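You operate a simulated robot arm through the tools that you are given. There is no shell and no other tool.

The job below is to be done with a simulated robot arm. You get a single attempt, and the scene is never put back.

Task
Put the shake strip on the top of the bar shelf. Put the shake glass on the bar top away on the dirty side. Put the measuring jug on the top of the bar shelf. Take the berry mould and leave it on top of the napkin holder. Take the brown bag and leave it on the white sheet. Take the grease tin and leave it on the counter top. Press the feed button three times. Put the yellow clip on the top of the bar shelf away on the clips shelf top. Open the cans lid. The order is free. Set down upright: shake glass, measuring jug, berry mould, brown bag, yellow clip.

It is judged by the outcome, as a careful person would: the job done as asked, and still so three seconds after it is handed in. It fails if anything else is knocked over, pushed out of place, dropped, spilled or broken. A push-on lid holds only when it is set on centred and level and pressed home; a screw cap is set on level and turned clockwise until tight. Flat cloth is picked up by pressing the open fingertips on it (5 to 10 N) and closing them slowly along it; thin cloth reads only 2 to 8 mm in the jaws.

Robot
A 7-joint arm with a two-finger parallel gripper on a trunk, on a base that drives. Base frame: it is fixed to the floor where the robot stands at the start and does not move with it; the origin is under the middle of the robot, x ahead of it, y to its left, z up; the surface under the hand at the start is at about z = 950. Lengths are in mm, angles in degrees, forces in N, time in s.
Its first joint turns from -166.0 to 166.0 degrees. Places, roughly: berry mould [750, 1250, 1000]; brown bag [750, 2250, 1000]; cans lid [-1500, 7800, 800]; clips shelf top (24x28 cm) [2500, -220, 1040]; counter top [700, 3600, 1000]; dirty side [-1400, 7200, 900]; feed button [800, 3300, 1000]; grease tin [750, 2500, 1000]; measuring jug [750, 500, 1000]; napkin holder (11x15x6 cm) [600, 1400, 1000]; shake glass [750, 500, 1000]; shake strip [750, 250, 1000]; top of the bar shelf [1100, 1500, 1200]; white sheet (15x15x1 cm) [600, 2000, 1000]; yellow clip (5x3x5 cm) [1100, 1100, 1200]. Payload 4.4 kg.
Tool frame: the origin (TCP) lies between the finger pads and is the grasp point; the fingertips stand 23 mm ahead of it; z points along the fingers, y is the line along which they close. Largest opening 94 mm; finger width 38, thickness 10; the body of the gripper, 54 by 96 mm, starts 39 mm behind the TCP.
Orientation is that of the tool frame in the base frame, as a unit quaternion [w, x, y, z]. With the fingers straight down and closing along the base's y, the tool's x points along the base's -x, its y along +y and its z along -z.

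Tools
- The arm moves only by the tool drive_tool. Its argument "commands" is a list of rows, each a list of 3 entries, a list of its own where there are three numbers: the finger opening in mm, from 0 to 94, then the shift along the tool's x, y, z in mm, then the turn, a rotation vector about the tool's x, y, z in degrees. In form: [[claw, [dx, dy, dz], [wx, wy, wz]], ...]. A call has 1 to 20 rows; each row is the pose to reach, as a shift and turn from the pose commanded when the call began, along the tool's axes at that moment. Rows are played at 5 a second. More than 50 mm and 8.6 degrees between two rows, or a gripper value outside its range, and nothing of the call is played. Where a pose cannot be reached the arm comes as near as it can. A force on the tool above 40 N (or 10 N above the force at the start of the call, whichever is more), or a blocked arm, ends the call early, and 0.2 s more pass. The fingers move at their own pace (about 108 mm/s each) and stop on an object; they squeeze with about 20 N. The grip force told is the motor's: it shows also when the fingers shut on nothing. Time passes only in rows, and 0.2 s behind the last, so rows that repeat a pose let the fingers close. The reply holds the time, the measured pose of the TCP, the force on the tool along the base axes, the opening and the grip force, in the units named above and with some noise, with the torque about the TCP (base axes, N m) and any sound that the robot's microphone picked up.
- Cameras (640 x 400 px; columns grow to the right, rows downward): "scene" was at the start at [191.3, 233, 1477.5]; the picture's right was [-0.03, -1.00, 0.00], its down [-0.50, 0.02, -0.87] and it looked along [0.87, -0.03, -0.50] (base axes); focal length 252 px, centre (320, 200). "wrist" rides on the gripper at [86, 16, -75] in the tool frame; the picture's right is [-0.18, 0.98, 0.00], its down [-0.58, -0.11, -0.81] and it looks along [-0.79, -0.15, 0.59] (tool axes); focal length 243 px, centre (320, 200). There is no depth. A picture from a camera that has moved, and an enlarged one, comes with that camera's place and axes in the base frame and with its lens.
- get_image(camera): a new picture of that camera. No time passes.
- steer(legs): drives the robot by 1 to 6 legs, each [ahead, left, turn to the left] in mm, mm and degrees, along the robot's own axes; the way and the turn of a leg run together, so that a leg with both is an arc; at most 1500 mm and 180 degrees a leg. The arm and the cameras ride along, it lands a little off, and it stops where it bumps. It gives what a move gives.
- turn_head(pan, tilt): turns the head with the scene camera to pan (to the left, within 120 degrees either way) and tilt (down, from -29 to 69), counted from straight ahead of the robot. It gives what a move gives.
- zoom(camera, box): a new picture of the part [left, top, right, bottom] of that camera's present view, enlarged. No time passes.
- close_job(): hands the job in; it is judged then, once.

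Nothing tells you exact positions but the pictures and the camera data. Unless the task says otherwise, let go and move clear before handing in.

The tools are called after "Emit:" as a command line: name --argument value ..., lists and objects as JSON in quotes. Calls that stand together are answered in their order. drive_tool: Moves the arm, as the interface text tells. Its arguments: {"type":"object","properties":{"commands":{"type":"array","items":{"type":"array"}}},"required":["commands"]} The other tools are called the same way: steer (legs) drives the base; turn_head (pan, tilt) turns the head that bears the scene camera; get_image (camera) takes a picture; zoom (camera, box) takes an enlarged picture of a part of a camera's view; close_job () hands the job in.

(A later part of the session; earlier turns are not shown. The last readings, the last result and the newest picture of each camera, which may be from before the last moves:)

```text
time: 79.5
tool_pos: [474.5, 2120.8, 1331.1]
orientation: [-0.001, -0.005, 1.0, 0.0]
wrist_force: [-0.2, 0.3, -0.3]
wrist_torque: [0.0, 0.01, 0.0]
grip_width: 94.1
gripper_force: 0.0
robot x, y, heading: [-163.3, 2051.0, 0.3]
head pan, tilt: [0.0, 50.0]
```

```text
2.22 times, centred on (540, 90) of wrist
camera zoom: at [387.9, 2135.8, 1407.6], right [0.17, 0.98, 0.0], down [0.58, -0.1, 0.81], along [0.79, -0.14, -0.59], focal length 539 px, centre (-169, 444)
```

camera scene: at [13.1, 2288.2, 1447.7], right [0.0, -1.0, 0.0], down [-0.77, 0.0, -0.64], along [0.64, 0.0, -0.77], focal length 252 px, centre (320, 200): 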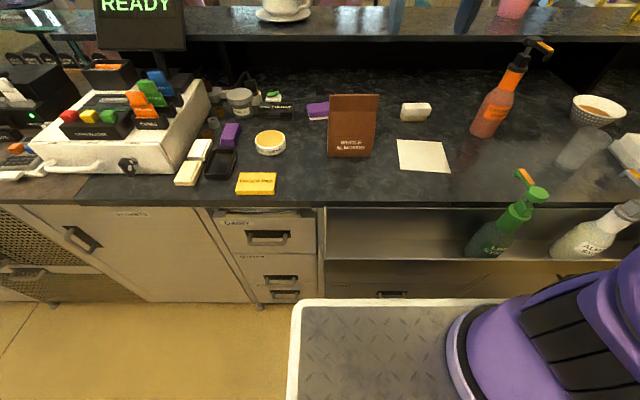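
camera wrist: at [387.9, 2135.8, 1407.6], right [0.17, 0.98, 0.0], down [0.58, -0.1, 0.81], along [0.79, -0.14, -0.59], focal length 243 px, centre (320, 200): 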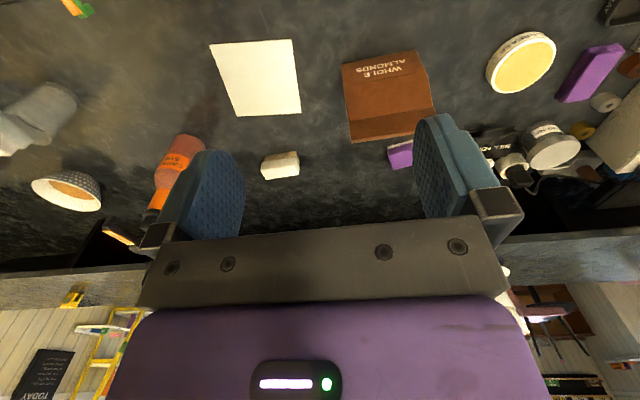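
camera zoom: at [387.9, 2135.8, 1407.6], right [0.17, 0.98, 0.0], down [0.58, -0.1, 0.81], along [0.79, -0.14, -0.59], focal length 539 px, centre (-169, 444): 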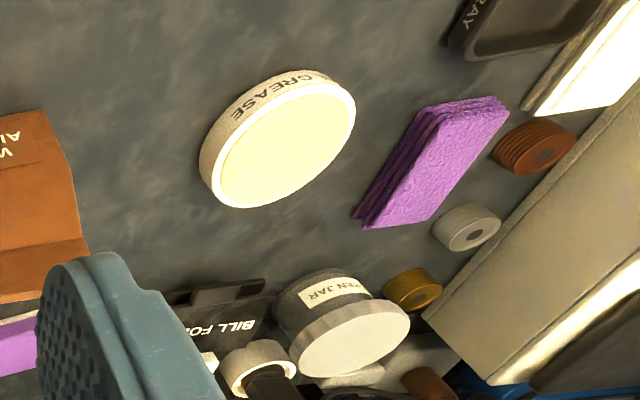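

The grease tin is the round "…SEAL GREASE" tin. The bag has a flat top fin at about x≈628, y 2137–2263, z 1086–1130; I will take it there from above, closing along x. Moving above it.

Emit:
drive_tool --commands '[[94, [-14, 7, 5], [0, 0, -8.2]], [94, [-28, 14, 15], [0, 0, -16.4]], [94, [-42, 22, 28], [0, 0, -24.6]], [94, [-56, 29, 40], [0, 0, -32.8]], [94, [-70, 36, 53], [0, 0, -41]], [94, [-84, 43, 66], [0, 0, -49.2]], [94, [-98, 50, 79], [0, 0, -57.4]], [94, [-112, 58, 92], [0, 0, -65.6]], [94, [-126, 65, 105], [0, 0, -73.8]], [94, [-140, 72, 118], [0, 0, -82]], [94, [-154, 79, 130], [0, 0, -89.5]], [94, [-154, 79, 130], [0, 0, -89.5]]]'

Emit:
get_image --camera "wrist"

Emit:
zoom --camera "scene" --box '[280, 40, 480, 190]'

```text
time: 82.1
tool_pos: [629.2, 2202.2, 1201.4]
orientation: [0.001, 0.708, -0.706, -0.001]
wrist_force: [-0.9, 0.1, -0.6]
wrist_torque: [-0.04, 0.01, -0.03]
grip_width: 93.9
gripper_force: 0.0
robot x, y, heading: [-164.0, 2049.9, 0.3]
head pan, tilt: [0.0, 50.0]
```

```text
taken
camera wrist: at [612.1, 2114.8, 1277.5], right [-0.98, 0.18, 0.0], down [0.11, 0.58, 0.81], along [0.15, 0.79, -0.59], focal length 243 px, centre (320, 200)
```

wrist: 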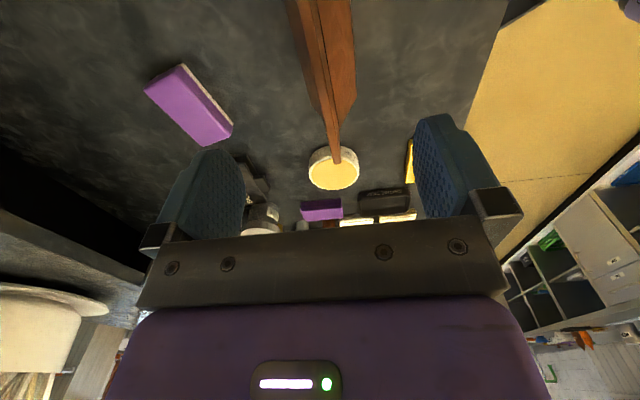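

```text
2.67 times, centred on (380, 115) of scene
camera zoom: at [13.0, 2288.1, 1447.8], right [0.0, -1.0, 0.0], down [-0.77, 0.0, -0.64], along [0.64, 0.0, -0.77], focal length 673 px, centre (160, 427)
```

zoom: 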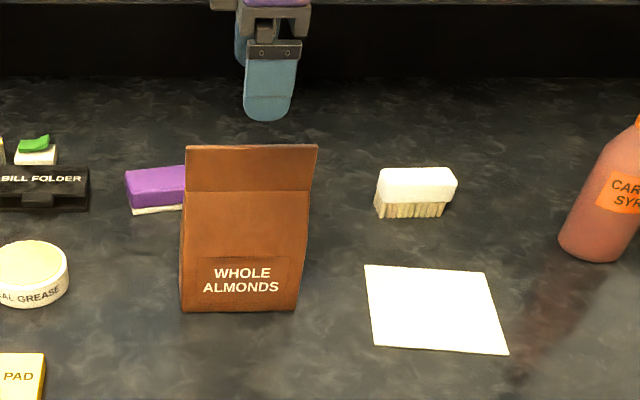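

The fin lies at x≈623. I shift slightly and go down over it.

Emit:
drive_tool --commands '[[94, [0, 6, 30], [0, 0, 0]], [94, [0, 6, 60], [0, 0, 0]], [94, [0, 6, 85], [0, 0, 0]], [94, [0, 6, 93], [0, 0, 0]], [94, [0, 6, 93], [0, 0, 0]]]'

Emit:
get_image --camera "wrist"

Emit:
zoom --camera "scene" --box '[280, 40, 480, 190]'

```text
time: 83.3
tool_pos: [622.7, 2202.2, 1109.0]
orientation: [0.001, 0.707, -0.707, 0.0]
wrist_force: [-0.5, -0.2, 0.1]
wrist_torque: [0.01, 0.01, -0.02]
grip_width: 93.9
gripper_force: 0.0
robot x, y, heading: [-165.3, 2051.9, 0.1]
head pan, tilt: [0.0, 50.0]
```

```text
taken
camera wrist: at [605.6, 2115.6, 1184.8], right [-0.98, 0.18, 0.0], down [0.11, 0.58, 0.81], along [0.15, 0.79, -0.59], focal length 243 px, centre (320, 200)
```

wrist: 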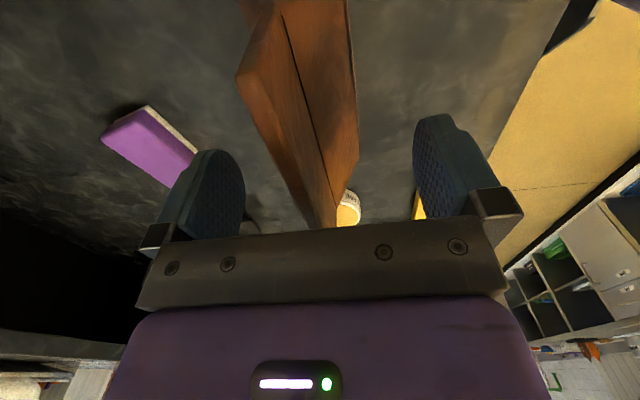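

```text
2.67 times, centred on (380, 115) of scene
camera zoom: at [13.1, 2288.1, 1447.8], right [0.0, -1.0, 0.0], down [-0.77, 0.0, -0.64], along [0.64, 0.0, -0.77], focal length 673 px, centre (160, 427)
```

zoom: 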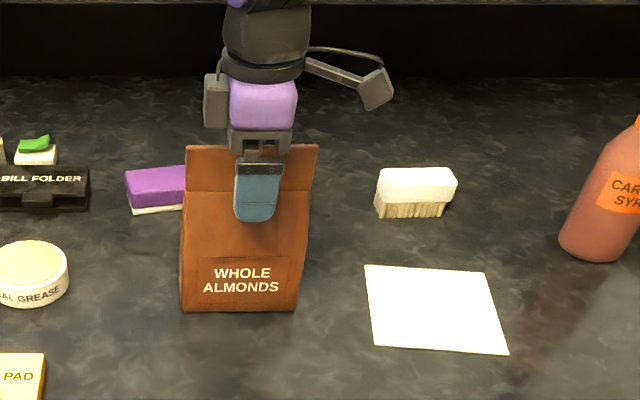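

Closing on the fin.

Emit:
drive_tool --commands '[[60, [0, 0, 0], [0, 0, 0]], [30, [0, 0, 0], [0, 0, 0]], [2, [0, 0, 0], [0, 0, 0]], [2, [0, 0, 0], [0, 0, 0]], [2, [0, 0, 0], [0, 0, 0]]]'

Emit:
drive_tool --commands '[[2, [0, 0, -10], [0, 0, 0]], [2, [0, 0, -30], [0, 0, 0]], [2, [0, 0, -50], [0, 0, 0]], [2, [0, 0, -50], [0, 0, 0]]]'

Emit:
get_image --camera "wrist"

Emit:
zoom --camera "scene" --box '[280, 40, 480, 190]'

```text
time: 84.5
tool_pos: [621.6, 2203.5, 1108.0]
orientation: [0.001, 0.707, -0.707, -0.001]
wrist_force: [-0.5, -0.2, 0.6]
wrist_torque: [-0.01, -0.01, -0.02]
grip_width: 7.0
gripper_force: 19.8
robot x, y, heading: [-164.2, 2047.9, 0.6]
head pan, tilt: [0.0, 50.0]
```

```text
time: 85.5
tool_pos: [622.6, 2201.4, 1159.3]
orientation: [0.0, 0.708, -0.706, -0.001]
wrist_force: [0.9, 0.5, -3.1]
wrist_torque: [-0.01, -0.01, -0.03]
grip_width: 7.2
gripper_force: 20.0
robot x, y, heading: [-164.8, 2053.5, 0.2]
head pan, tilt: [0.0, 50.0]
```

```text
taken
camera wrist: at [605.9, 2115.3, 1234.2], right [-0.98, 0.18, 0.0], down [0.11, 0.58, 0.81], along [0.15, 0.79, -0.59], focal length 243 px, centre (320, 200)
```

wrist: 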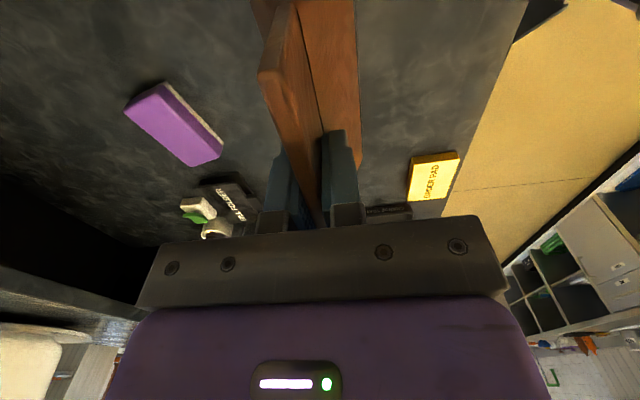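

```text
2.67 times, centred on (380, 115) of scene
camera zoom: at [13.3, 2288.2, 1447.7], right [0.0, -1.0, 0.0], down [-0.77, 0.0, -0.64], along [0.64, 0.0, -0.77], focal length 673 px, centre (160, 427)
```

zoom: 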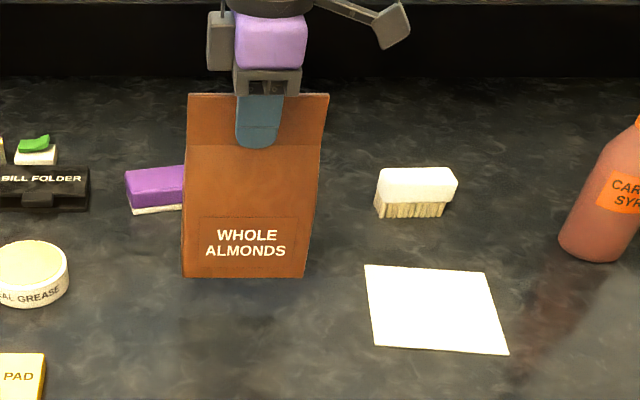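

Bag held. I carry it over the white sheet, centre about (594, 1987), turning 6° to match.

Emit:
drive_tool --commands '[[2, [0, 0, -20], [0, 0, 0]], [2, [40, 5, -20], [0, 0, 1]], [2, [85, 11, -20], [0, 0, 2]], [2, [130, 16, -20], [0, 0, 4]], [2, [175, 22, -20], [0, 0, 5]], [2, [215, 27, -20], [0, 0, 6]], [2, [215, 27, -20], [0, 0, 6]]]'

Emit:
zoom --camera "scene" --box '[300, 40, 500, 190]'

Emit:
get_image --camera "wrist"

```text
time: 87.1
tool_pos: [593.5, 1984.7, 1175.0]
orientation: [-0.001, -0.67, 0.743, 0.001]
wrist_force: [1.2, -0.5, -3.0]
wrist_torque: [0.01, -0.02, 0.07]
grip_width: 6.9
gripper_force: 20.1
robot x, y, heading: [-163.2, 2054.4, 0.3]
head pan, tilt: [0.0, 50.0]
```

```text
2.67 times, centred on (400, 115) of scene
camera zoom: at [13.2, 2288.1, 1447.7], right [0.0, -1.0, 0.0], down [-0.77, 0.0, -0.64], along [0.64, 0.0, -0.77], focal length 673 px, centre (107, 427)
```

zoom: 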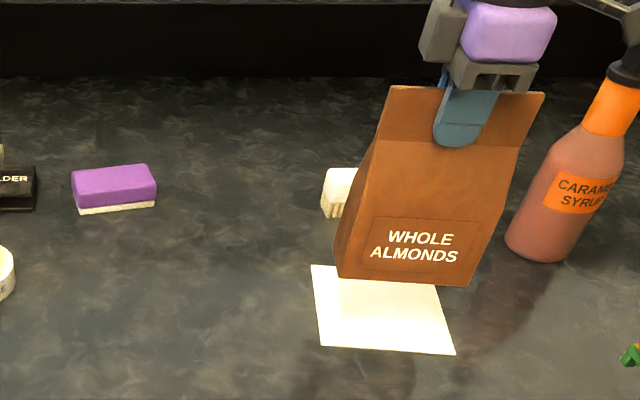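

```text
taken
camera wrist: at [568.6, 1901.5, 1250.8], right [-0.96, 0.28, 0.0], down [0.17, 0.57, 0.81], along [0.23, 0.77, -0.59], focal length 243 px, centre (320, 200)
```

wrist: 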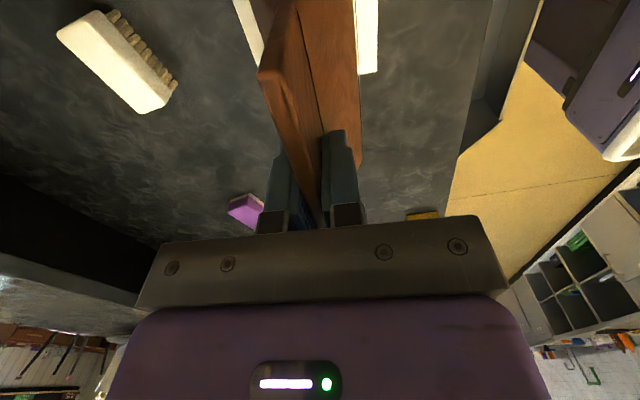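

Over the sheet. Lowering with small steps near contact.

Emit:
drive_tool --commands '[[2, [-3, 0, 20], [0, 0, 0]], [2, [-3, 0, 40], [0, 0, 0]], [2, [-3, 0, 52], [0, 0, 0]], [2, [-3, 0, 57], [0, 0, 0]], [2, [-3, 0, 57], [0, 0, 0]]]'

Emit:
zoom --camera "scene" --box '[300, 60, 500, 210]'

```text
time: 88.3
tool_pos: [595.8, 1988.8, 1118.2]
orientation: [-0.001, -0.67, 0.743, 0.001]
wrist_force: [-0.4, -0.1, -2.7]
wrist_torque: [-0.02, -0.02, 0.02]
grip_width: 6.9
gripper_force: 19.9
robot x, y, heading: [-162.0, 2048.1, 0.2]
head pan, tilt: [0.0, 50.0]
```

```text
2.67 times, centred on (400, 135) of scene
camera zoom: at [13.1, 2288.1, 1447.7], right [0.0, -1.0, 0.0], down [-0.77, 0.0, -0.64], along [0.64, 0.0, -0.77], focal length 673 px, centre (107, 373)
```

zoom: 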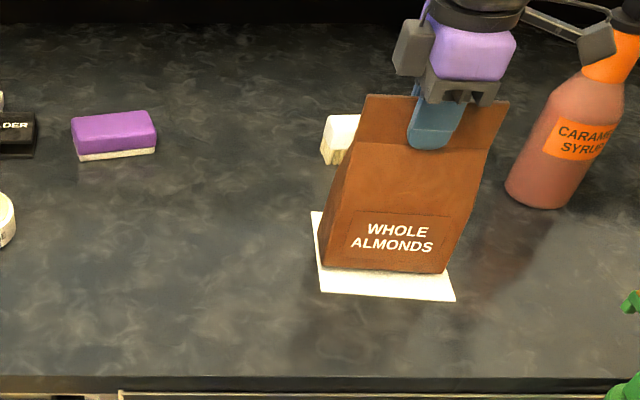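

Emit:
drive_tool --commands '[[2, [0, 0, 3], [0, 0, 0]], [2, [0, 0, 5], [0, 0, 0]], [2, [0, 0, 7], [0, 0, 0]], [2, [0, 0, 7], [0, 0, 0]]]'

Emit:
drive_tool --commands '[[2, [0, 0, 1.5], [0, 0, 0]], [2, [0, 0, 3], [0, 0, 0]], [2, [0, 0, 3], [0, 0, 0]]]'

Emit:
zoom --camera "scene" --box '[300, 60, 500, 210]'

```text
time: 89.3
tool_pos: [594.9, 1989.8, 1113.1]
orientation: [-0.001, -0.67, 0.742, 0.0]
wrist_force: [-0.5, -0.1, -2.3]
wrist_torque: [-0.03, 0.04, 0.02]
grip_width: 7.0
gripper_force: 19.6
robot x, y, heading: [-168.2, 2050.6, 0.2]
head pan, tilt: [0.0, 50.0]
```

```text
time: 90.1
tool_pos: [595.3, 1989.6, 1111.6]
orientation: [0.0, -0.67, 0.742, 0.0]
wrist_force: [1.7, -0.5, 6.6]
wrist_torque: [0.14, -0.09, 0.0]
grip_width: 7.0
gripper_force: 20.0
robot x, y, heading: [-162.5, 2052.0, 0.4]
head pan, tilt: [0.0, 50.0]
```

```text
2.67 times, centred on (400, 135) of scene
camera zoom: at [12.9, 2288.1, 1447.8], right [0.0, -1.0, 0.0], down [-0.77, 0.0, -0.64], along [0.64, 0.0, -0.77], focal length 673 px, centre (107, 373)
```

zoom: 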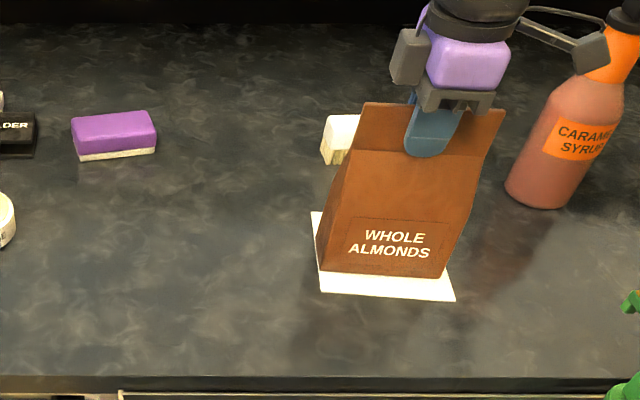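

Contact begins, but the bag sits near the sheet's left edge; I lift a hair, shift 4 mm right and 8 mm back toward me, and set it down.

Emit:
drive_tool --commands '[[2, [0, 0, -6], [0, 0, 0]], [2, [4.8, 7.6, -6], [0, 0, 0]], [2, [4.8, 7.6, -3], [0, 0, 0]], [2, [4.8, 7.6, 0], [0, 0, 0]], [2, [4.8, 7.6, 1.5], [0, 0, 0]], [2, [4.8, 7.6, 1.5], [0, 0, 0]]]'

Emit:
zoom --camera "scene" --box '[300, 60, 500, 210]'

```text
time: 91.5
tool_pos: [586.8, 1986.2, 1111.3]
orientation: [0.001, -0.669, 0.743, 0.0]
wrist_force: [-1.9, 0.2, 19.5]
wrist_torque: [0.05, 0.31, 0.02]
grip_width: 6.3
gripper_force: 20.0
robot x, y, heading: [-166.8, 2052.1, 0.4]
head pan, tilt: [0.0, 50.0]
```

```text
2.67 times, centred on (400, 135) of scene
camera zoom: at [12.3, 2288.1, 1447.8], right [0.0, -1.0, 0.0], down [-0.77, 0.0, -0.64], along [0.64, 0.0, -0.77], focal length 673 px, centre (107, 373)
```

zoom: 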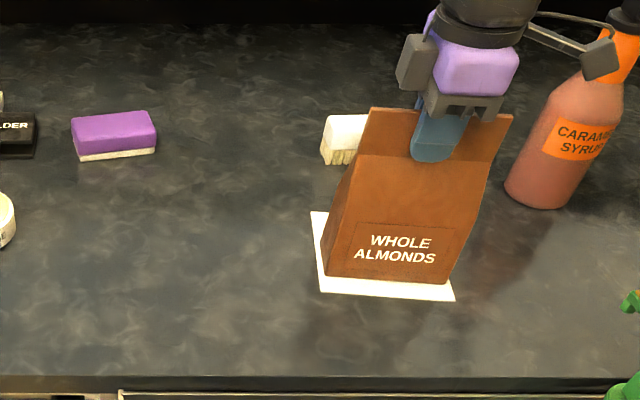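

Well placed on the sheet. I open and rise.

Emit:
drive_tool --commands '[[12, [0, 0, 0], [0, 0, 0]], [30, [0, 0, 0], [0, 0, 0]], [60, [0, 0, 0], [0, 0, 0]], [70, [0, 0, 0], [0, 0, 0]], [70, [0, 0, -40], [0, 0, 0]], [70, [0, 0, -85], [0, 0, 0]], [70, [0, 0, -130], [0, 0, 0]], [70, [0, 0, -130], [0, 0, 0]]]'

Emit:
zoom --camera "scene" --box '[160, 60, 500, 210]'

Emit:
get_image --camera "wrist"

```text
time: 93.3
tool_pos: [586.8, 1983.9, 1239.5]
orientation: [-0.001, -0.67, 0.742, 0.001]
wrist_force: [0.2, -0.1, -2.1]
wrist_torque: [-0.01, 0.0, 0.02]
grip_width: 70.4
gripper_force: 0.2
robot x, y, heading: [-162.1, 2049.5, 0.2]
head pan, tilt: [0.0, 50.0]
```

```text
1.88 times, centred on (330, 135) of scene
camera zoom: at [13.2, 2288.1, 1447.7], right [0.0, -1.0, 0.0], down [-0.77, 0.0, -0.64], along [0.64, 0.0, -0.77], focal length 475 px, centre (301, 322)
```

zoom: 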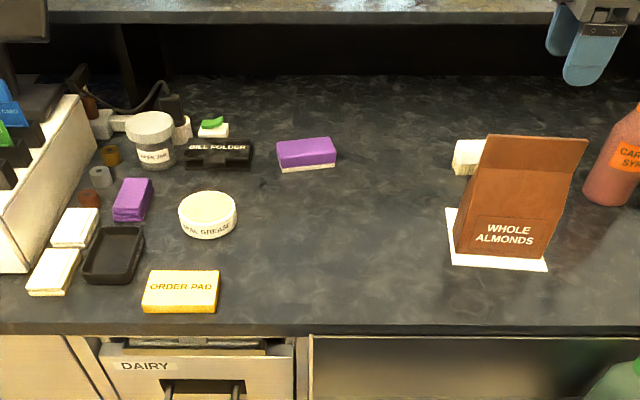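

```text
taken
camera wrist: at [561.4, 1899.9, 1314.7], right [-0.96, 0.28, 0.0], down [0.17, 0.57, 0.81], along [0.23, 0.77, -0.59], focal length 243 px, centre (320, 200)
```

wrist: 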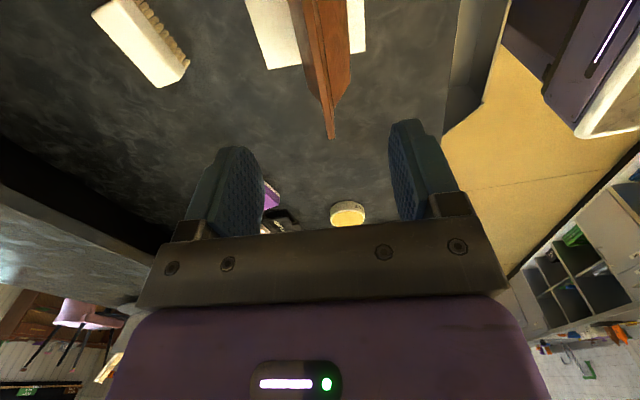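

The bag stands on the sheet. Now the grease tin at about (638, 2437); I drive left 390 mm to face it and measure its size.

Emit:
steer --legs '[[0, 390, 0]]'

Emit:
get_image --camera "scene"

Emit:
zoom --camera "scene" --box '[320, 80, 420, 160]'

```text
time: 95.7
tool_pos: [585.5, 2378.2, 1238.6]
orientation: [0.0, -0.671, 0.741, 0.0]
wrist_force: [-0.2, -0.7, -0.2]
wrist_torque: [0.04, -0.02, -0.04]
grip_width: 70.1
gripper_force: 0.1
robot x, y, heading: [-167.1, 2440.2, 0.7]
head pan, tilt: [0.0, 50.0]
```

```text
taken
camera scene: at [10.3, 2680.0, 1447.7], right [0.01, -1.0, 0.0], down [-0.77, -0.01, -0.64], along [0.64, 0.0, -0.77], focal length 252 px, centre (320, 200)
```

scene: 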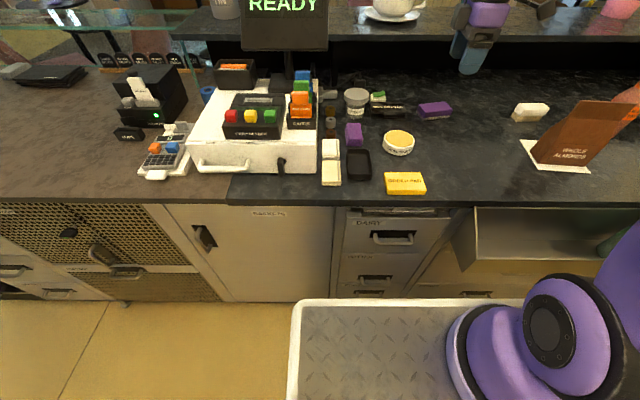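

```text
5.00 times, centred on (370, 120) of scene
camera zoom: at [10.3, 2680.0, 1447.7], right [0.01, -1.0, 0.0], down [-0.77, -0.01, -0.64], along [0.64, 0.0, -0.77], focal length 1262 px, centre (70, 600)
```

zoom: 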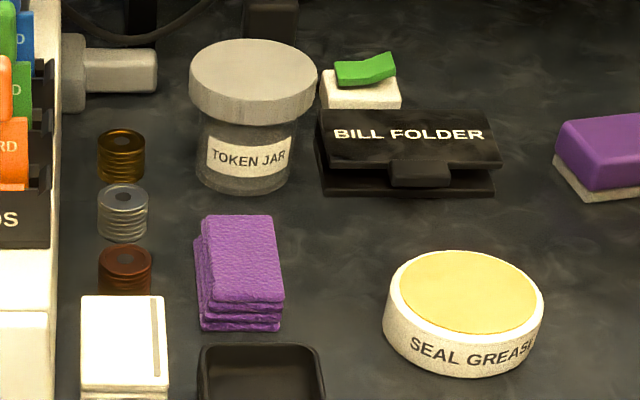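

The tin is about 90 mm wide, so the fingers (94 mm) just fit; I need exact centring. I move above it with the fingers closing along y.

Emit:
drive_tool --commands '[[94, [-5.8, -4.2, 5], [0, 0, 7.66]], [94, [-11.6, -8.4, 10], [0, 0, 15.3]], [94, [-17.4, -12.7, 20], [0, 0, 23]], [94, [-23.2, -16.9, 30], [0, 0, 30.6]], [94, [-29, -21.1, 42], [0, 0, 38.3]], [94, [-34.9, -25.3, 54], [0, 0, 46]], [94, [-40.7, -29.5, 66], [0, 0, 53.6]], [94, [-46.5, -33.7, 78], [0, 0, 61.3]], [94, [-52.3, -38, 90], [0, 0, 69]], [94, [-58.1, -42.2, 104], [0, 0, 76.6]], [94, [-63.9, -46.4, 118], [0, 0, 84.3]], [94, [-63.9, -46.4, 118], [0, 0, 84.3]]]'

Emit:
get_image --camera "wrist"

Emit:
zoom --camera "wrist" --box '[200, 0, 440, 150]'

```text
time: 98.3
tool_pos: [636.9, 2435.1, 1120.5]
orientation: [-0.001, 0.0, 1.0, 0.0]
wrist_force: [0.2, -0.7, -1.5]
wrist_torque: [0.02, 0.02, 0.0]
grip_width: 94.2
gripper_force: 0.0
robot x, y, heading: [-160.9, 2443.3, 0.5]
head pan, tilt: [0.0, 50.0]
```

```text
taken
camera wrist: at [550.7, 2452.7, 1196.4], right [0.19, 0.98, 0.0], down [0.58, -0.11, 0.81], along [0.79, -0.15, -0.59], focal length 243 px, centre (320, 200)
```

wrist: 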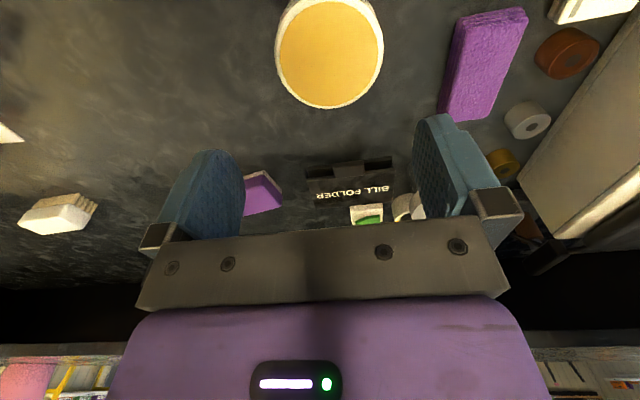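

```text
2.67 times, centred on (320, 75) of wrist
camera zoom: at [550.7, 2452.7, 1196.4], right [0.19, 0.98, 0.0], down [0.58, -0.11, 0.81], along [0.79, -0.15, -0.59], focal length 647 px, centre (320, 533)
```

zoom: 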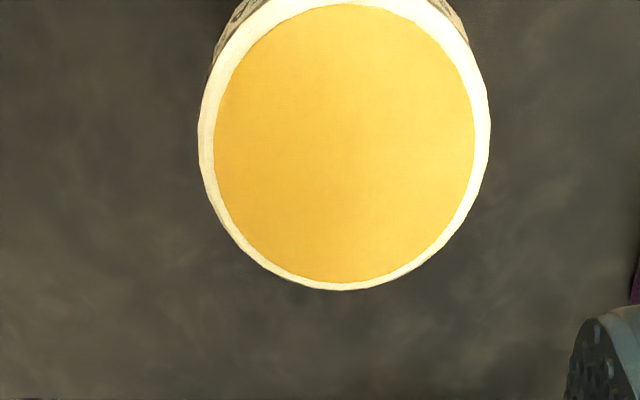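

The tin measures about 86–88 mm wide, centred near (638, 2444). I shift 8 mm left and lower to just above the rim to check.

Emit:
drive_tool --commands '[[94, [-1, 4, 30], [0, 0, 0]], [94, [-1, 8.5, 60], [0, 0, 0]], [94, [-1, 8.5, 90], [0, 0, 0]], [94, [-1, 8.5, 98], [0, 0, 0]], [94, [-1, 8.5, 98], [0, 0, 0]]]'

Emit:
get_image --camera "wrist"

Emit:
zoom --camera "scene" --box '[340, 80, 460, 180]'

```text
time: 99.5
tool_pos: [638.4, 2444.4, 1021.4]
orientation: [0.0, 0.0, 1.0, 0.0]
wrist_force: [0.0, 0.6, 0.4]
wrist_torque: [-0.02, -0.05, 0.02]
grip_width: 94.1
gripper_force: 0.1
robot x, y, heading: [-163.9, 2443.1, 0.5]
head pan, tilt: [0.0, 50.0]
```

```text
taken
camera wrist: at [551.6, 2460.5, 1097.8], right [0.18, 0.98, 0.0], down [0.58, -0.11, 0.81], along [0.79, -0.15, -0.59], focal length 243 px, centre (320, 200)
```

wrist: 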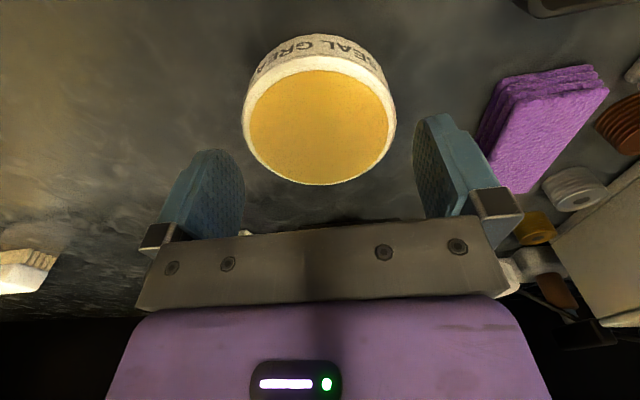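

```text
4.00 times, centred on (400, 130) of scene
camera zoom: at [10.2, 2680.0, 1447.8], right [0.01, -1.0, 0.0], down [-0.77, -0.01, -0.64], along [0.64, 0.0, -0.77], focal length 1009 px, centre (0, 480)
```

zoom: 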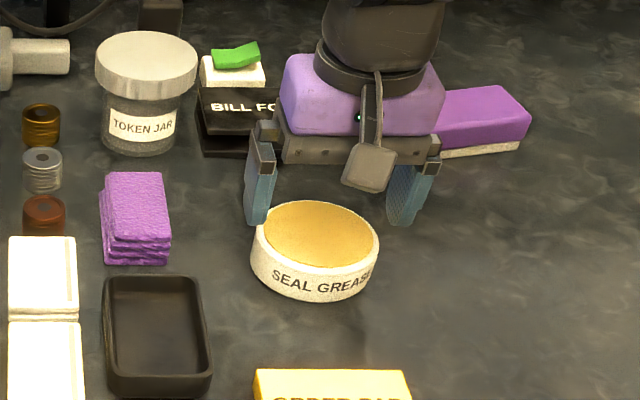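

The tin is centred between the fingers to within a millimetre. I go down around it.

Emit:
drive_tool --commands '[[94, [0, 0, 10], [0, 0, 0]], [94, [0, 0, 18], [0, 0, 0]], [94, [0, 0, 18], [0, 0, 0]]]'

Emit:
get_image --camera "wrist"

```text
time: 100.3
tool_pos: [639.3, 2445.6, 1005.0]
orientation: [-0.001, 0.0, 1.0, 0.001]
wrist_force: [0.5, 1.2, 0.1]
wrist_torque: [-0.01, -0.02, 0.02]
grip_width: 94.0
gripper_force: 0.0
robot x, y, heading: [-163.4, 2441.2, 0.5]
head pan, tilt: [0.0, 50.0]
```

```text
taken
camera wrist: at [552.2, 2461.0, 1080.1], right [0.18, 0.98, 0.0], down [0.58, -0.11, 0.81], along [0.79, -0.15, -0.59], focal length 243 px, centre (320, 200)
```

wrist: 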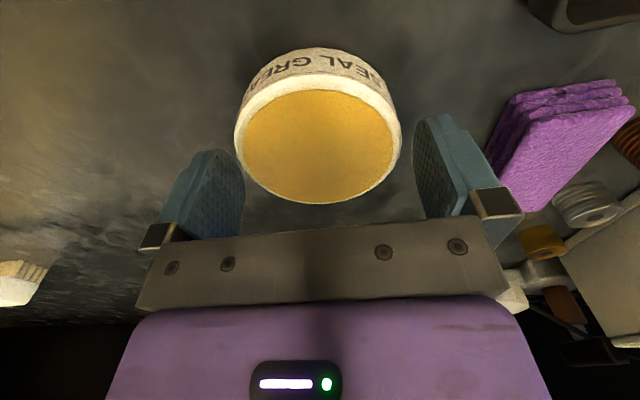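

Still free; I shift 1 mm right and go on down, then close.

Emit:
drive_tool --commands '[[94, [0, -1, 6], [0, 0, 0]], [94, [0, -1, 12], [0, 0, 0]], [94, [0, -1, 19], [0, 0, 0]], [94, [0, -1, 19], [0, 0, 0]]]'

Emit:
drive_tool --commands '[[85, [0, 0, 0], [0, 0, 0]], [70, [0, 0, 0], [0, 0, 0]], [70, [0, 0, 0], [0, 0, 0]], [70, [0, 0, 0], [0, 0, 0]]]'

Emit:
drive_tool --commands '[[70, [0, 0, -15], [0, 0, 0]], [70, [0, 0, -40], [0, 0, 0]], [70, [0, 0, -40], [0, 0, 0]]]'

Emit:
get_image --camera "wrist"

Emit:
zoom --camera "scene" --box '[340, 80, 460, 180]'

```text
time: 100.8
tool_pos: [639.8, 2444.3, 1002.6]
orientation: [0.004, 0.0, 1.0, -0.001]
wrist_force: [-4.7, 1.3, 17.4]
wrist_torque: [-0.81, -0.05, -0.19]
grip_width: 93.8
gripper_force: 0.1
robot x, y, heading: [-164.3, 2441.7, 0.3]
head pan, tilt: [0.0, 50.0]
stopped in row 2: the force on the tool passed its limit at 51 N (the readings are from after the stop); the commanded pose is now the measured one
```

```text
time: 101.8
tool_pos: [641.8, 2442.7, 1002.5]
orientation: [0.004, 0.001, 1.0, 0.0]
wrist_force: [5.6, -5.5, 37.4]
wrist_torque: [-0.83, 0.3, 0.09]
grip_width: 76.5
gripper_force: 6.9
robot x, y, heading: [-167.7, 2444.6, 0.4]
head pan, tilt: [0.0, 50.0]
```

```text
time: 102.6
tool_pos: [640.7, 2442.4, 1040.9]
orientation: [0.002, -0.001, 1.0, 0.0]
wrist_force: [0.2, -0.3, 0.2]
wrist_torque: [-0.03, 0.02, -0.01]
grip_width: 70.1
gripper_force: 0.0
robot x, y, heading: [-166.2, 2439.9, 0.5]
head pan, tilt: [0.0, 50.0]
```

```text
taken
camera wrist: at [553.5, 2459.5, 1115.8], right [0.18, 0.98, 0.0], down [0.58, -0.11, 0.81], along [0.8, -0.15, -0.59], focal length 243 px, centre (320, 200)
```

wrist: 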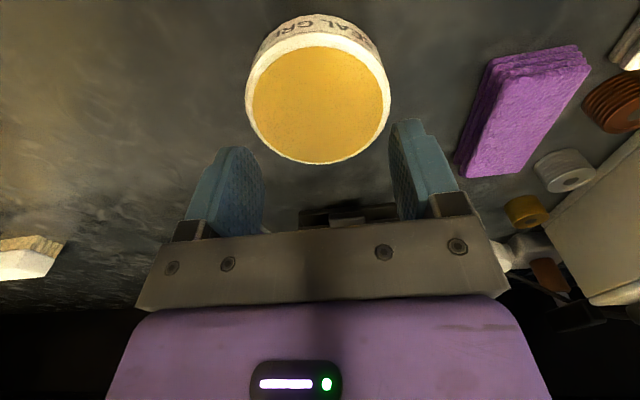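

```text
4.00 times, centred on (400, 130) of scene
camera zoom: at [10.3, 2680.0, 1447.7], right [0.01, -1.0, 0.0], down [-0.77, -0.01, -0.64], along [0.64, 0.0, -0.77], focal length 1009 px, centre (0, 480)
```

zoom: 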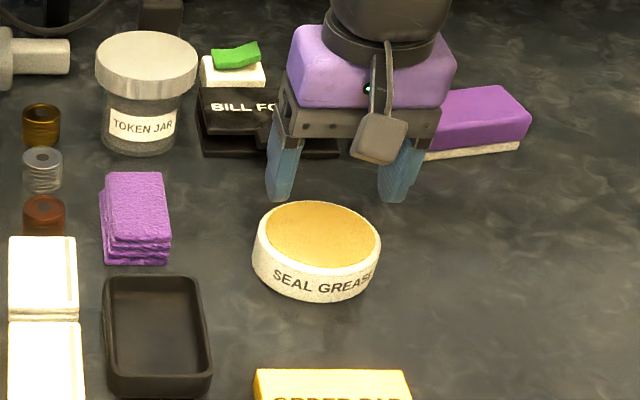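

The −y finger touched the rim (its top is near z 980); the tin isn't disturbed much. I open fully here and measure again with a zoom.

Emit:
drive_tool --commands '[[94, [0, 0, 0], [0, 0, 0]], [94, [0, 0, 0], [0, 0, 0]]]'

Emit:
zoom --camera "wrist" --box '[200, 0, 440, 180]'

```text
time: 103.2
tool_pos: [641.5, 2442.9, 1040.6]
orientation: [0.003, 0.0, 1.0, 0.0]
wrist_force: [0.1, 0.3, 0.1]
wrist_torque: [-0.02, 0.0, 0.02]
grip_width: 93.8
gripper_force: 0.0
robot x, y, heading: [-161.7, 2439.9, 0.1]
head pan, tilt: [0.0, 50.0]
```

```text
2.22 times, centred on (320, 90) of wrist
camera zoom: at [553.6, 2459.3, 1115.8], right [0.18, 0.98, 0.0], down [0.58, -0.11, 0.81], along [0.8, -0.15, -0.59], focal length 539 px, centre (320, 444)
```

zoom: 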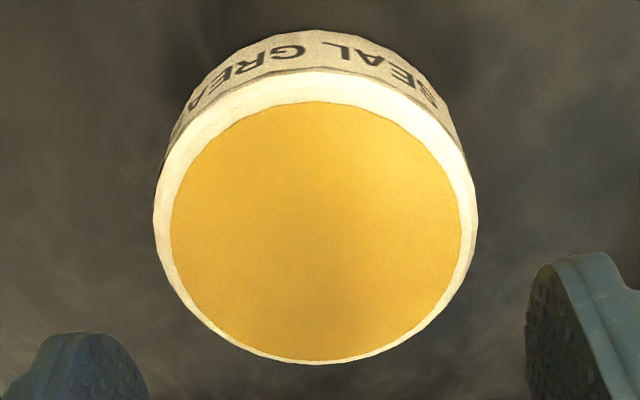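

By this view the tin is about 2.8 mm to the right of the fingers' centre, which agrees with the touch. I correct and go down gently.

Emit:
drive_tool --commands '[[94, [-2, -2.8, 15], [0, 0, 0]], [94, [-2, -2.8, 30], [0, 0, 0]], [94, [-2, -2.8, 36], [0, 0, 0]], [94, [-2, -2.8, 40], [0, 0, 0]]]'

Emit:
zoom --camera "wrist" --box '[200, 30, 440, 210]'

```text
time: 104.2
tool_pos: [642.1, 2439.5, 1000.7]
orientation: [0.003, 0.0, 1.0, 0.0]
wrist_force: [0.0, -0.7, 0.0]
wrist_torque: [-0.01, 0.01, -0.05]
grip_width: 93.9
gripper_force: 0.0
robot x, y, heading: [-162.3, 2441.5, 0.4]
head pan, tilt: [0.0, 50.0]
```

```text
2.22 times, centred on (320, 120) of wrist
camera zoom: at [554.7, 2456.4, 1075.5], right [0.18, 0.98, 0.0], down [0.58, -0.11, 0.81], along [0.8, -0.15, -0.59], focal length 539 px, centre (320, 378)
```

zoom: 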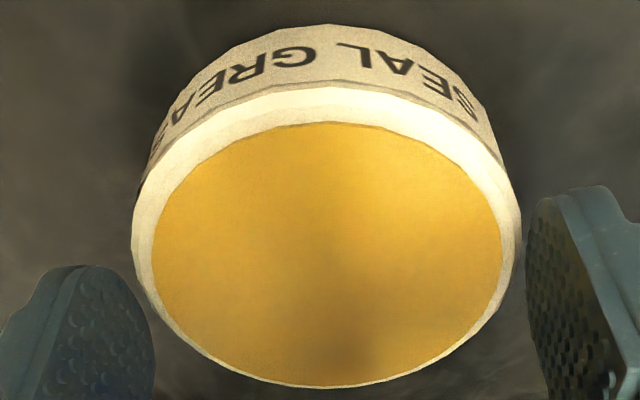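

No force so far and the fingers look even on both sides. I go further down.

Emit:
drive_tool --commands '[[94, [0, 0, 3], [0, 0, 0]], [94, [0, 0, 6], [0, 0, 0]], [94, [0, 0, 6], [0, 0, 0]]]'

```text
time: 105.0
tool_pos: [640.8, 2440.7, 993.3]
orientation: [0.002, 0.0, 1.0, 0.0]
wrist_force: [0.9, -0.2, -0.3]
wrist_torque: [-0.01, 0.0, -0.02]
grip_width: 94.0
gripper_force: 0.0
robot x, y, heading: [-164.7, 2444.7, 0.4]
head pan, tilt: [0.0, 50.0]
```

Past the rim without touching. Down a bit more, then close.

Emit:
drive_tool --commands '[[94, [0, 0, 4], [0, 0, 0]], [94, [0, 0, 8], [0, 0, 0]], [94, [0, 0, 8], [0, 0, 0]]]'

Emit:
drive_tool --commands '[[88, [0, 0, 0], [0, 0, 0]], [80, [0, 0, 0], [0, 0, 0]], [75, [0, 0, 0], [0, 0, 0]], [75, [0, 0, 0], [0, 0, 0]]]'

```text
time: 105.8
tool_pos: [643.1, 2441.0, 986.7]
orientation: [0.002, 0.0, 1.0, 0.0]
wrist_force: [1.1, 0.3, 0.4]
wrist_torque: [0.03, -0.02, -0.01]
grip_width: 94.1
gripper_force: 0.0
robot x, y, heading: [-168.3, 2445.1, 0.5]
head pan, tilt: [0.0, 50.0]
```

```text
time: 106.8
tool_pos: [643.2, 2440.9, 986.0]
orientation: [0.002, -0.001, 1.0, 0.0]
wrist_force: [-0.1, 0.7, 0.7]
wrist_torque: [-0.06, -0.05, 0.05]
grip_width: 91.2
gripper_force: 20.5
robot x, y, heading: [-168.5, 2443.4, 0.5]
head pan, tilt: [0.0, 50.0]
```

Gripped at 91 mm. I lift the tin, draw the arm back, and take a look before driving on.

Emit:
drive_tool --commands '[[75, [0, 0, -20], [0, 0, 0]], [75, [0, 0, -60], [0, 0, 0]], [75, [0, 0, -100], [0, 0, 0]], [75, [20, 0, -140], [0, 0, 0]], [75, [45, 0, -180], [0, 0, 0]], [75, [70, 0, -220], [0, 0, 0]], [75, [95, 0, -255], [0, 0, 0]], [75, [120, 0, -290], [0, 0, 0]], [75, [143, 0, -325], [0, 0, 0]], [75, [163, 0, -345], [0, 0, 0]], [75, [163, 0, -345], [0, 0, 0]]]'

Emit:
get_image --camera "wrist"

Emit:
turn_head --pan 50 --tilt 35

Emit:
get_image --camera "scene"

Emit:
zoom --camera "scene" --box '[240, 40, 560, 240]'

```text
time: 109.2
tool_pos: [477.8, 2441.0, 1330.6]
orientation: [0.002, 0.0, 1.0, 0.0]
wrist_force: [-0.7, 0.1, -2.0]
wrist_torque: [0.05, 0.01, -0.04]
grip_width: 91.1
gripper_force: 20.3
robot x, y, heading: [-169.2, 2441.4, 0.4]
head pan, tilt: [0.0, 50.0]
```

```text
taken
camera wrist: at [390.1, 2456.3, 1406.9], right [0.18, 0.98, 0.0], down [0.58, -0.11, 0.81], along [0.8, -0.15, -0.59], focal length 243 px, centre (320, 200)
```

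wrist: 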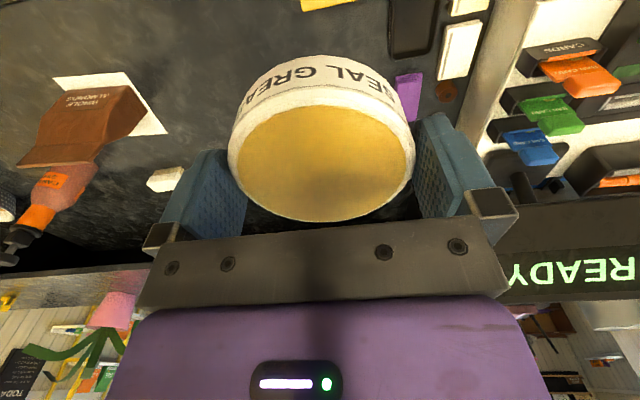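

```text
time: 110.4
tool_pos: [478.1, 2440.4, 1331.6]
orientation: [0.002, 0.0, 1.0, 0.0]
wrist_force: [0.1, -0.5, -2.4]
wrist_torque: [-0.01, 0.01, -0.01]
grip_width: 91.1
gripper_force: 20.1
robot x, y, heading: [-164.3, 2442.6, 0.5]
head pan, tilt: [50.0, 35.0]
```

```text
taken
camera scene: at [-10.5, 2747.2, 1469.5], right [0.77, -0.64, 0.0], down [-0.37, -0.44, -0.82], along [0.52, 0.63, -0.57], focal length 252 px, centre (320, 200)
```

scene: 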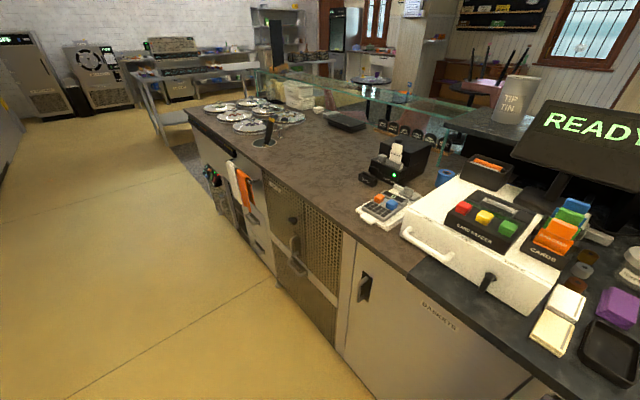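

```text
2.00 times, centred on (400, 140) of scene
camera zoom: at [-10.5, 2747.2, 1469.5], right [0.77, -0.64, 0.0], down [-0.37, -0.44, -0.82], along [0.52, 0.63, -0.57], focal length 505 px, centre (160, 320)
```

zoom: 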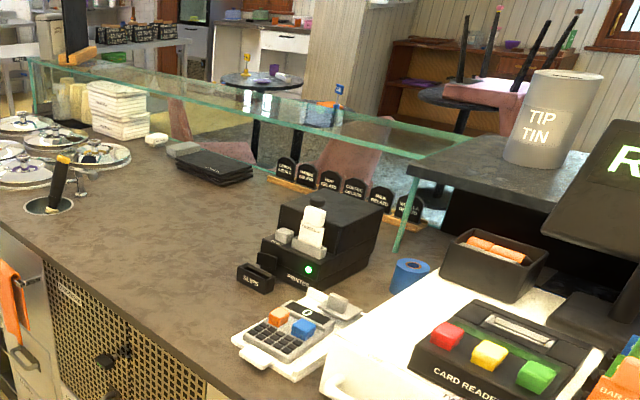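

The feed button should be on the printer (black box with green light), and free counter space lies beyond it. I drive left with the tin held high.

Emit:
steer --legs '[[0, 900, -0.4]]'

Emit:
turn_head --pan 0 --tilt 45

Emit:
get_image --camera "scene"

Emit:
get_image --camera "wrist"

```text
time: 115.1
tool_pos: [475.2, 3330.4, 1331.5]
orientation: [0.003, 0.004, 1.0, 0.001]
wrist_force: [-0.2, 0.7, -2.0]
wrist_torque: [-0.02, 0.03, 0.01]
grip_width: 91.2
gripper_force: 19.8
robot x, y, heading: [-171.3, 3336.1, -0.1]
head pan, tilt: [50.0, 35.0]
```

```text
time: 116.3
tool_pos: [474.7, 3332.2, 1331.3]
orientation: [0.003, 0.003, 1.0, -0.001]
wrist_force: [0.2, 0.4, -1.4]
wrist_torque: [0.01, -0.01, -0.01]
grip_width: 91.3
gripper_force: 19.8
robot x, y, heading: [-167.9, 3337.0, 0.2]
head pan, tilt: [0.0, 45.0]
```

```text
taken
camera scene: at [12.4, 3572.8, 1454.7], right [0.0, -1.0, 0.0], down [-0.71, 0.0, -0.71], along [0.71, 0.0, -0.71], focal length 252 px, centre (320, 200)
```

scene: 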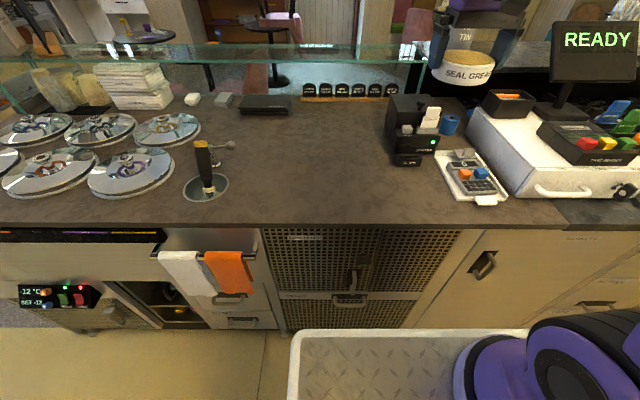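

```text
taken
camera wrist: at [386.8, 3346.9, 1406.7], right [0.19, 0.98, 0.0], down [0.58, -0.11, 0.81], along [0.79, -0.15, -0.59], focal length 243 px, centre (320, 200)
```

wrist: 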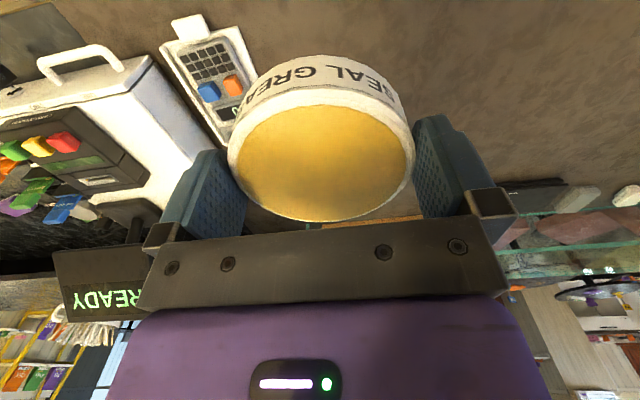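

Free brown counter area around (645, 3600). I carry the tin there and lower it.

Emit:
drive_tool --commands '[[75, [-25, 37, 0], [0, 0, 0]], [75, [-50, 74, 0], [0, 0, 0]], [75, [-75, 111, 0], [0, 0, 0]], [75, [-100, 148, 0], [0, 0, 0]], [75, [-125, 185, 0], [0, 0, 0]], [75, [-150, 222, 0], [0, 0, 0]], [75, [-175, 258, 0], [0, 0, 0]], [75, [-175, 258, 45], [0, 0, 0]], [75, [-175, 258, 90], [0, 0, 0]], [75, [-175, 258, 135], [0, 0, 0]], [75, [-175, 258, 180], [0, 0, 0]], [75, [-175, 258, 225], [0, 0, 0]], [75, [-175, 258, 270], [0, 0, 0]], [75, [-175, 258, 305], [0, 0, 0]], [75, [-175, 258, 325], [0, 0, 0]], [75, [-175, 258, 325], [0, 0, 0]]]'

Emit:
get_image --camera "scene"

Emit:
get_image --camera "wrist"

```text
time: 119.7
tool_pos: [652.8, 3587.7, 1004.3]
orientation: [0.002, 0.004, 1.0, 0.0]
wrist_force: [0.4, 0.4, -2.0]
wrist_torque: [0.02, 0.02, 0.05]
grip_width: 91.0
gripper_force: 20.4
robot x, y, heading: [-166.1, 3336.3, 0.1]
head pan, tilt: [0.0, 45.0]
```

```text
taken
camera scene: at [12.4, 3572.8, 1454.7], right [0.0, -1.0, 0.0], down [-0.71, 0.0, -0.71], along [0.71, 0.0, -0.71], focal length 252 px, centre (320, 200)
```

scene: 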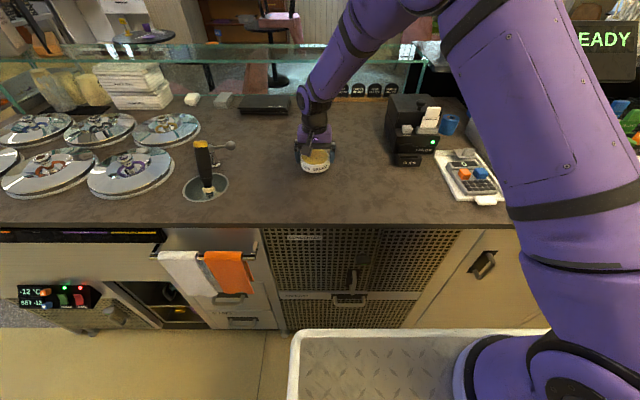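

```text
taken
camera wrist: at [565.0, 3604.7, 1080.1], right [0.19, 0.98, 0.0], down [0.58, -0.11, 0.81], along [0.79, -0.15, -0.59], focal length 243 px, centre (320, 200)
```

wrist: 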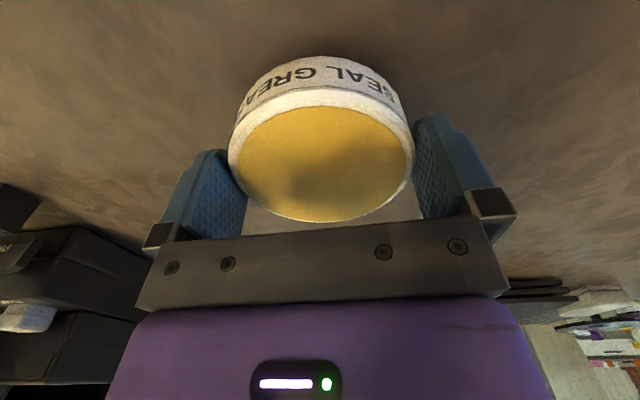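

Emit:
drive_tool --commands '[[75, [0, 0, 5], [0, 0, 0]], [75, [0, 0, 10], [0, 0, 0]], [75, [0, 0, 14], [0, 0, 0]], [75, [0, 0, 14], [0, 0, 0]]]'

Emit:
drive_tool --commands '[[75, [0, 0, 2], [0, 0, 0]], [75, [0, 0, 4], [0, 0, 0]], [75, [0, 0, 4], [0, 0, 0]]]'

```text
time: 120.7
tool_pos: [653.8, 3587.1, 991.7]
orientation: [0.003, 0.003, 1.0, 0.0]
wrist_force: [-0.5, 0.6, -1.5]
wrist_torque: [0.03, 0.02, -0.01]
grip_width: 91.2
gripper_force: 19.5
robot x, y, heading: [-171.7, 3338.4, 0.1]
head pan, tilt: [0.0, 45.0]
```

```text
time: 121.5
tool_pos: [652.8, 3587.4, 988.3]
orientation: [0.003, 0.003, 1.0, 0.0]
wrist_force: [0.1, -0.1, -1.6]
wrist_torque: [-0.02, -0.03, 0.02]
grip_width: 91.4
gripper_force: 20.0
robot x, y, heading: [-162.8, 3337.1, 0.1]
head pan, tilt: [0.0, 45.0]
```

Emit:
drive_tool --commands '[[75, [0, 0, 1.5], [0, 0, 0]], [75, [0, 0, 3], [0, 0, 0]], [75, [0, 0, 3], [0, 0, 0]]]'

```text
time: 122.3
tool_pos: [653.6, 3587.6, 986.5]
orientation: [0.003, 0.002, 1.0, 0.001]
wrist_force: [0.9, -0.5, 12.0]
wrist_torque: [-0.35, 0.3, -0.03]
grip_width: 91.3
gripper_force: 20.0
robot x, y, heading: [-171.4, 3336.6, 0.1]
head pan, tilt: [0.0, 45.0]
```

The tin rests on the counter. I open fully and rise straight, watching it.

Emit:
drive_tool --commands '[[94, [0, 0, 0], [0, 0, 0]], [94, [0, 0, 0], [0, 0, 0]], [94, [0, 0, 0], [0, 0, 0]]]'

Emit:
drive_tool --commands '[[94, [0, 0, -4], [0, 0, 0]], [94, [0, 0, -8], [0, 0, 0]], [94, [0, 0, -14], [0, 0, 0]], [94, [0, 0, -24], [0, 0, 0]]]'

Emit:
get_image --camera "wrist"

```text
time: 123.1
tool_pos: [652.5, 3586.1, 985.8]
orientation: [0.002, 0.004, 1.0, 0.0]
wrist_force: [0.0, -0.4, 0.4]
wrist_torque: [0.02, 0.03, 0.0]
grip_width: 93.8
gripper_force: 0.2
robot x, y, heading: [-171.7, 3336.6, 0.1]
head pan, tilt: [0.0, 45.0]
```

```text
time: 124.1
tool_pos: [652.1, 3587.9, 1009.4]
orientation: [0.003, 0.004, 1.0, 0.0]
wrist_force: [0.3, -1.1, -0.4]
wrist_torque: [-0.02, 0.02, 0.0]
grip_width: 94.0
gripper_force: 0.0
robot x, y, heading: [-169.5, 3337.9, -0.2]
head pan, tilt: [0.0, 45.0]
```

```text
taken
camera wrist: at [565.3, 3604.1, 1085.2], right [0.19, 0.98, 0.0], down [0.58, -0.11, 0.81], along [0.79, -0.15, -0.59], focal length 243 px, centre (320, 200)
```

wrist: 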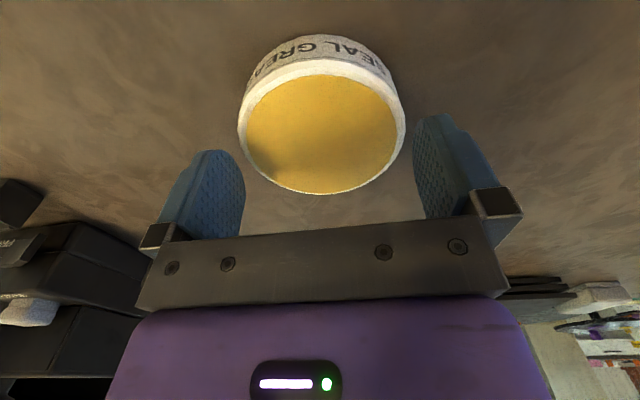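

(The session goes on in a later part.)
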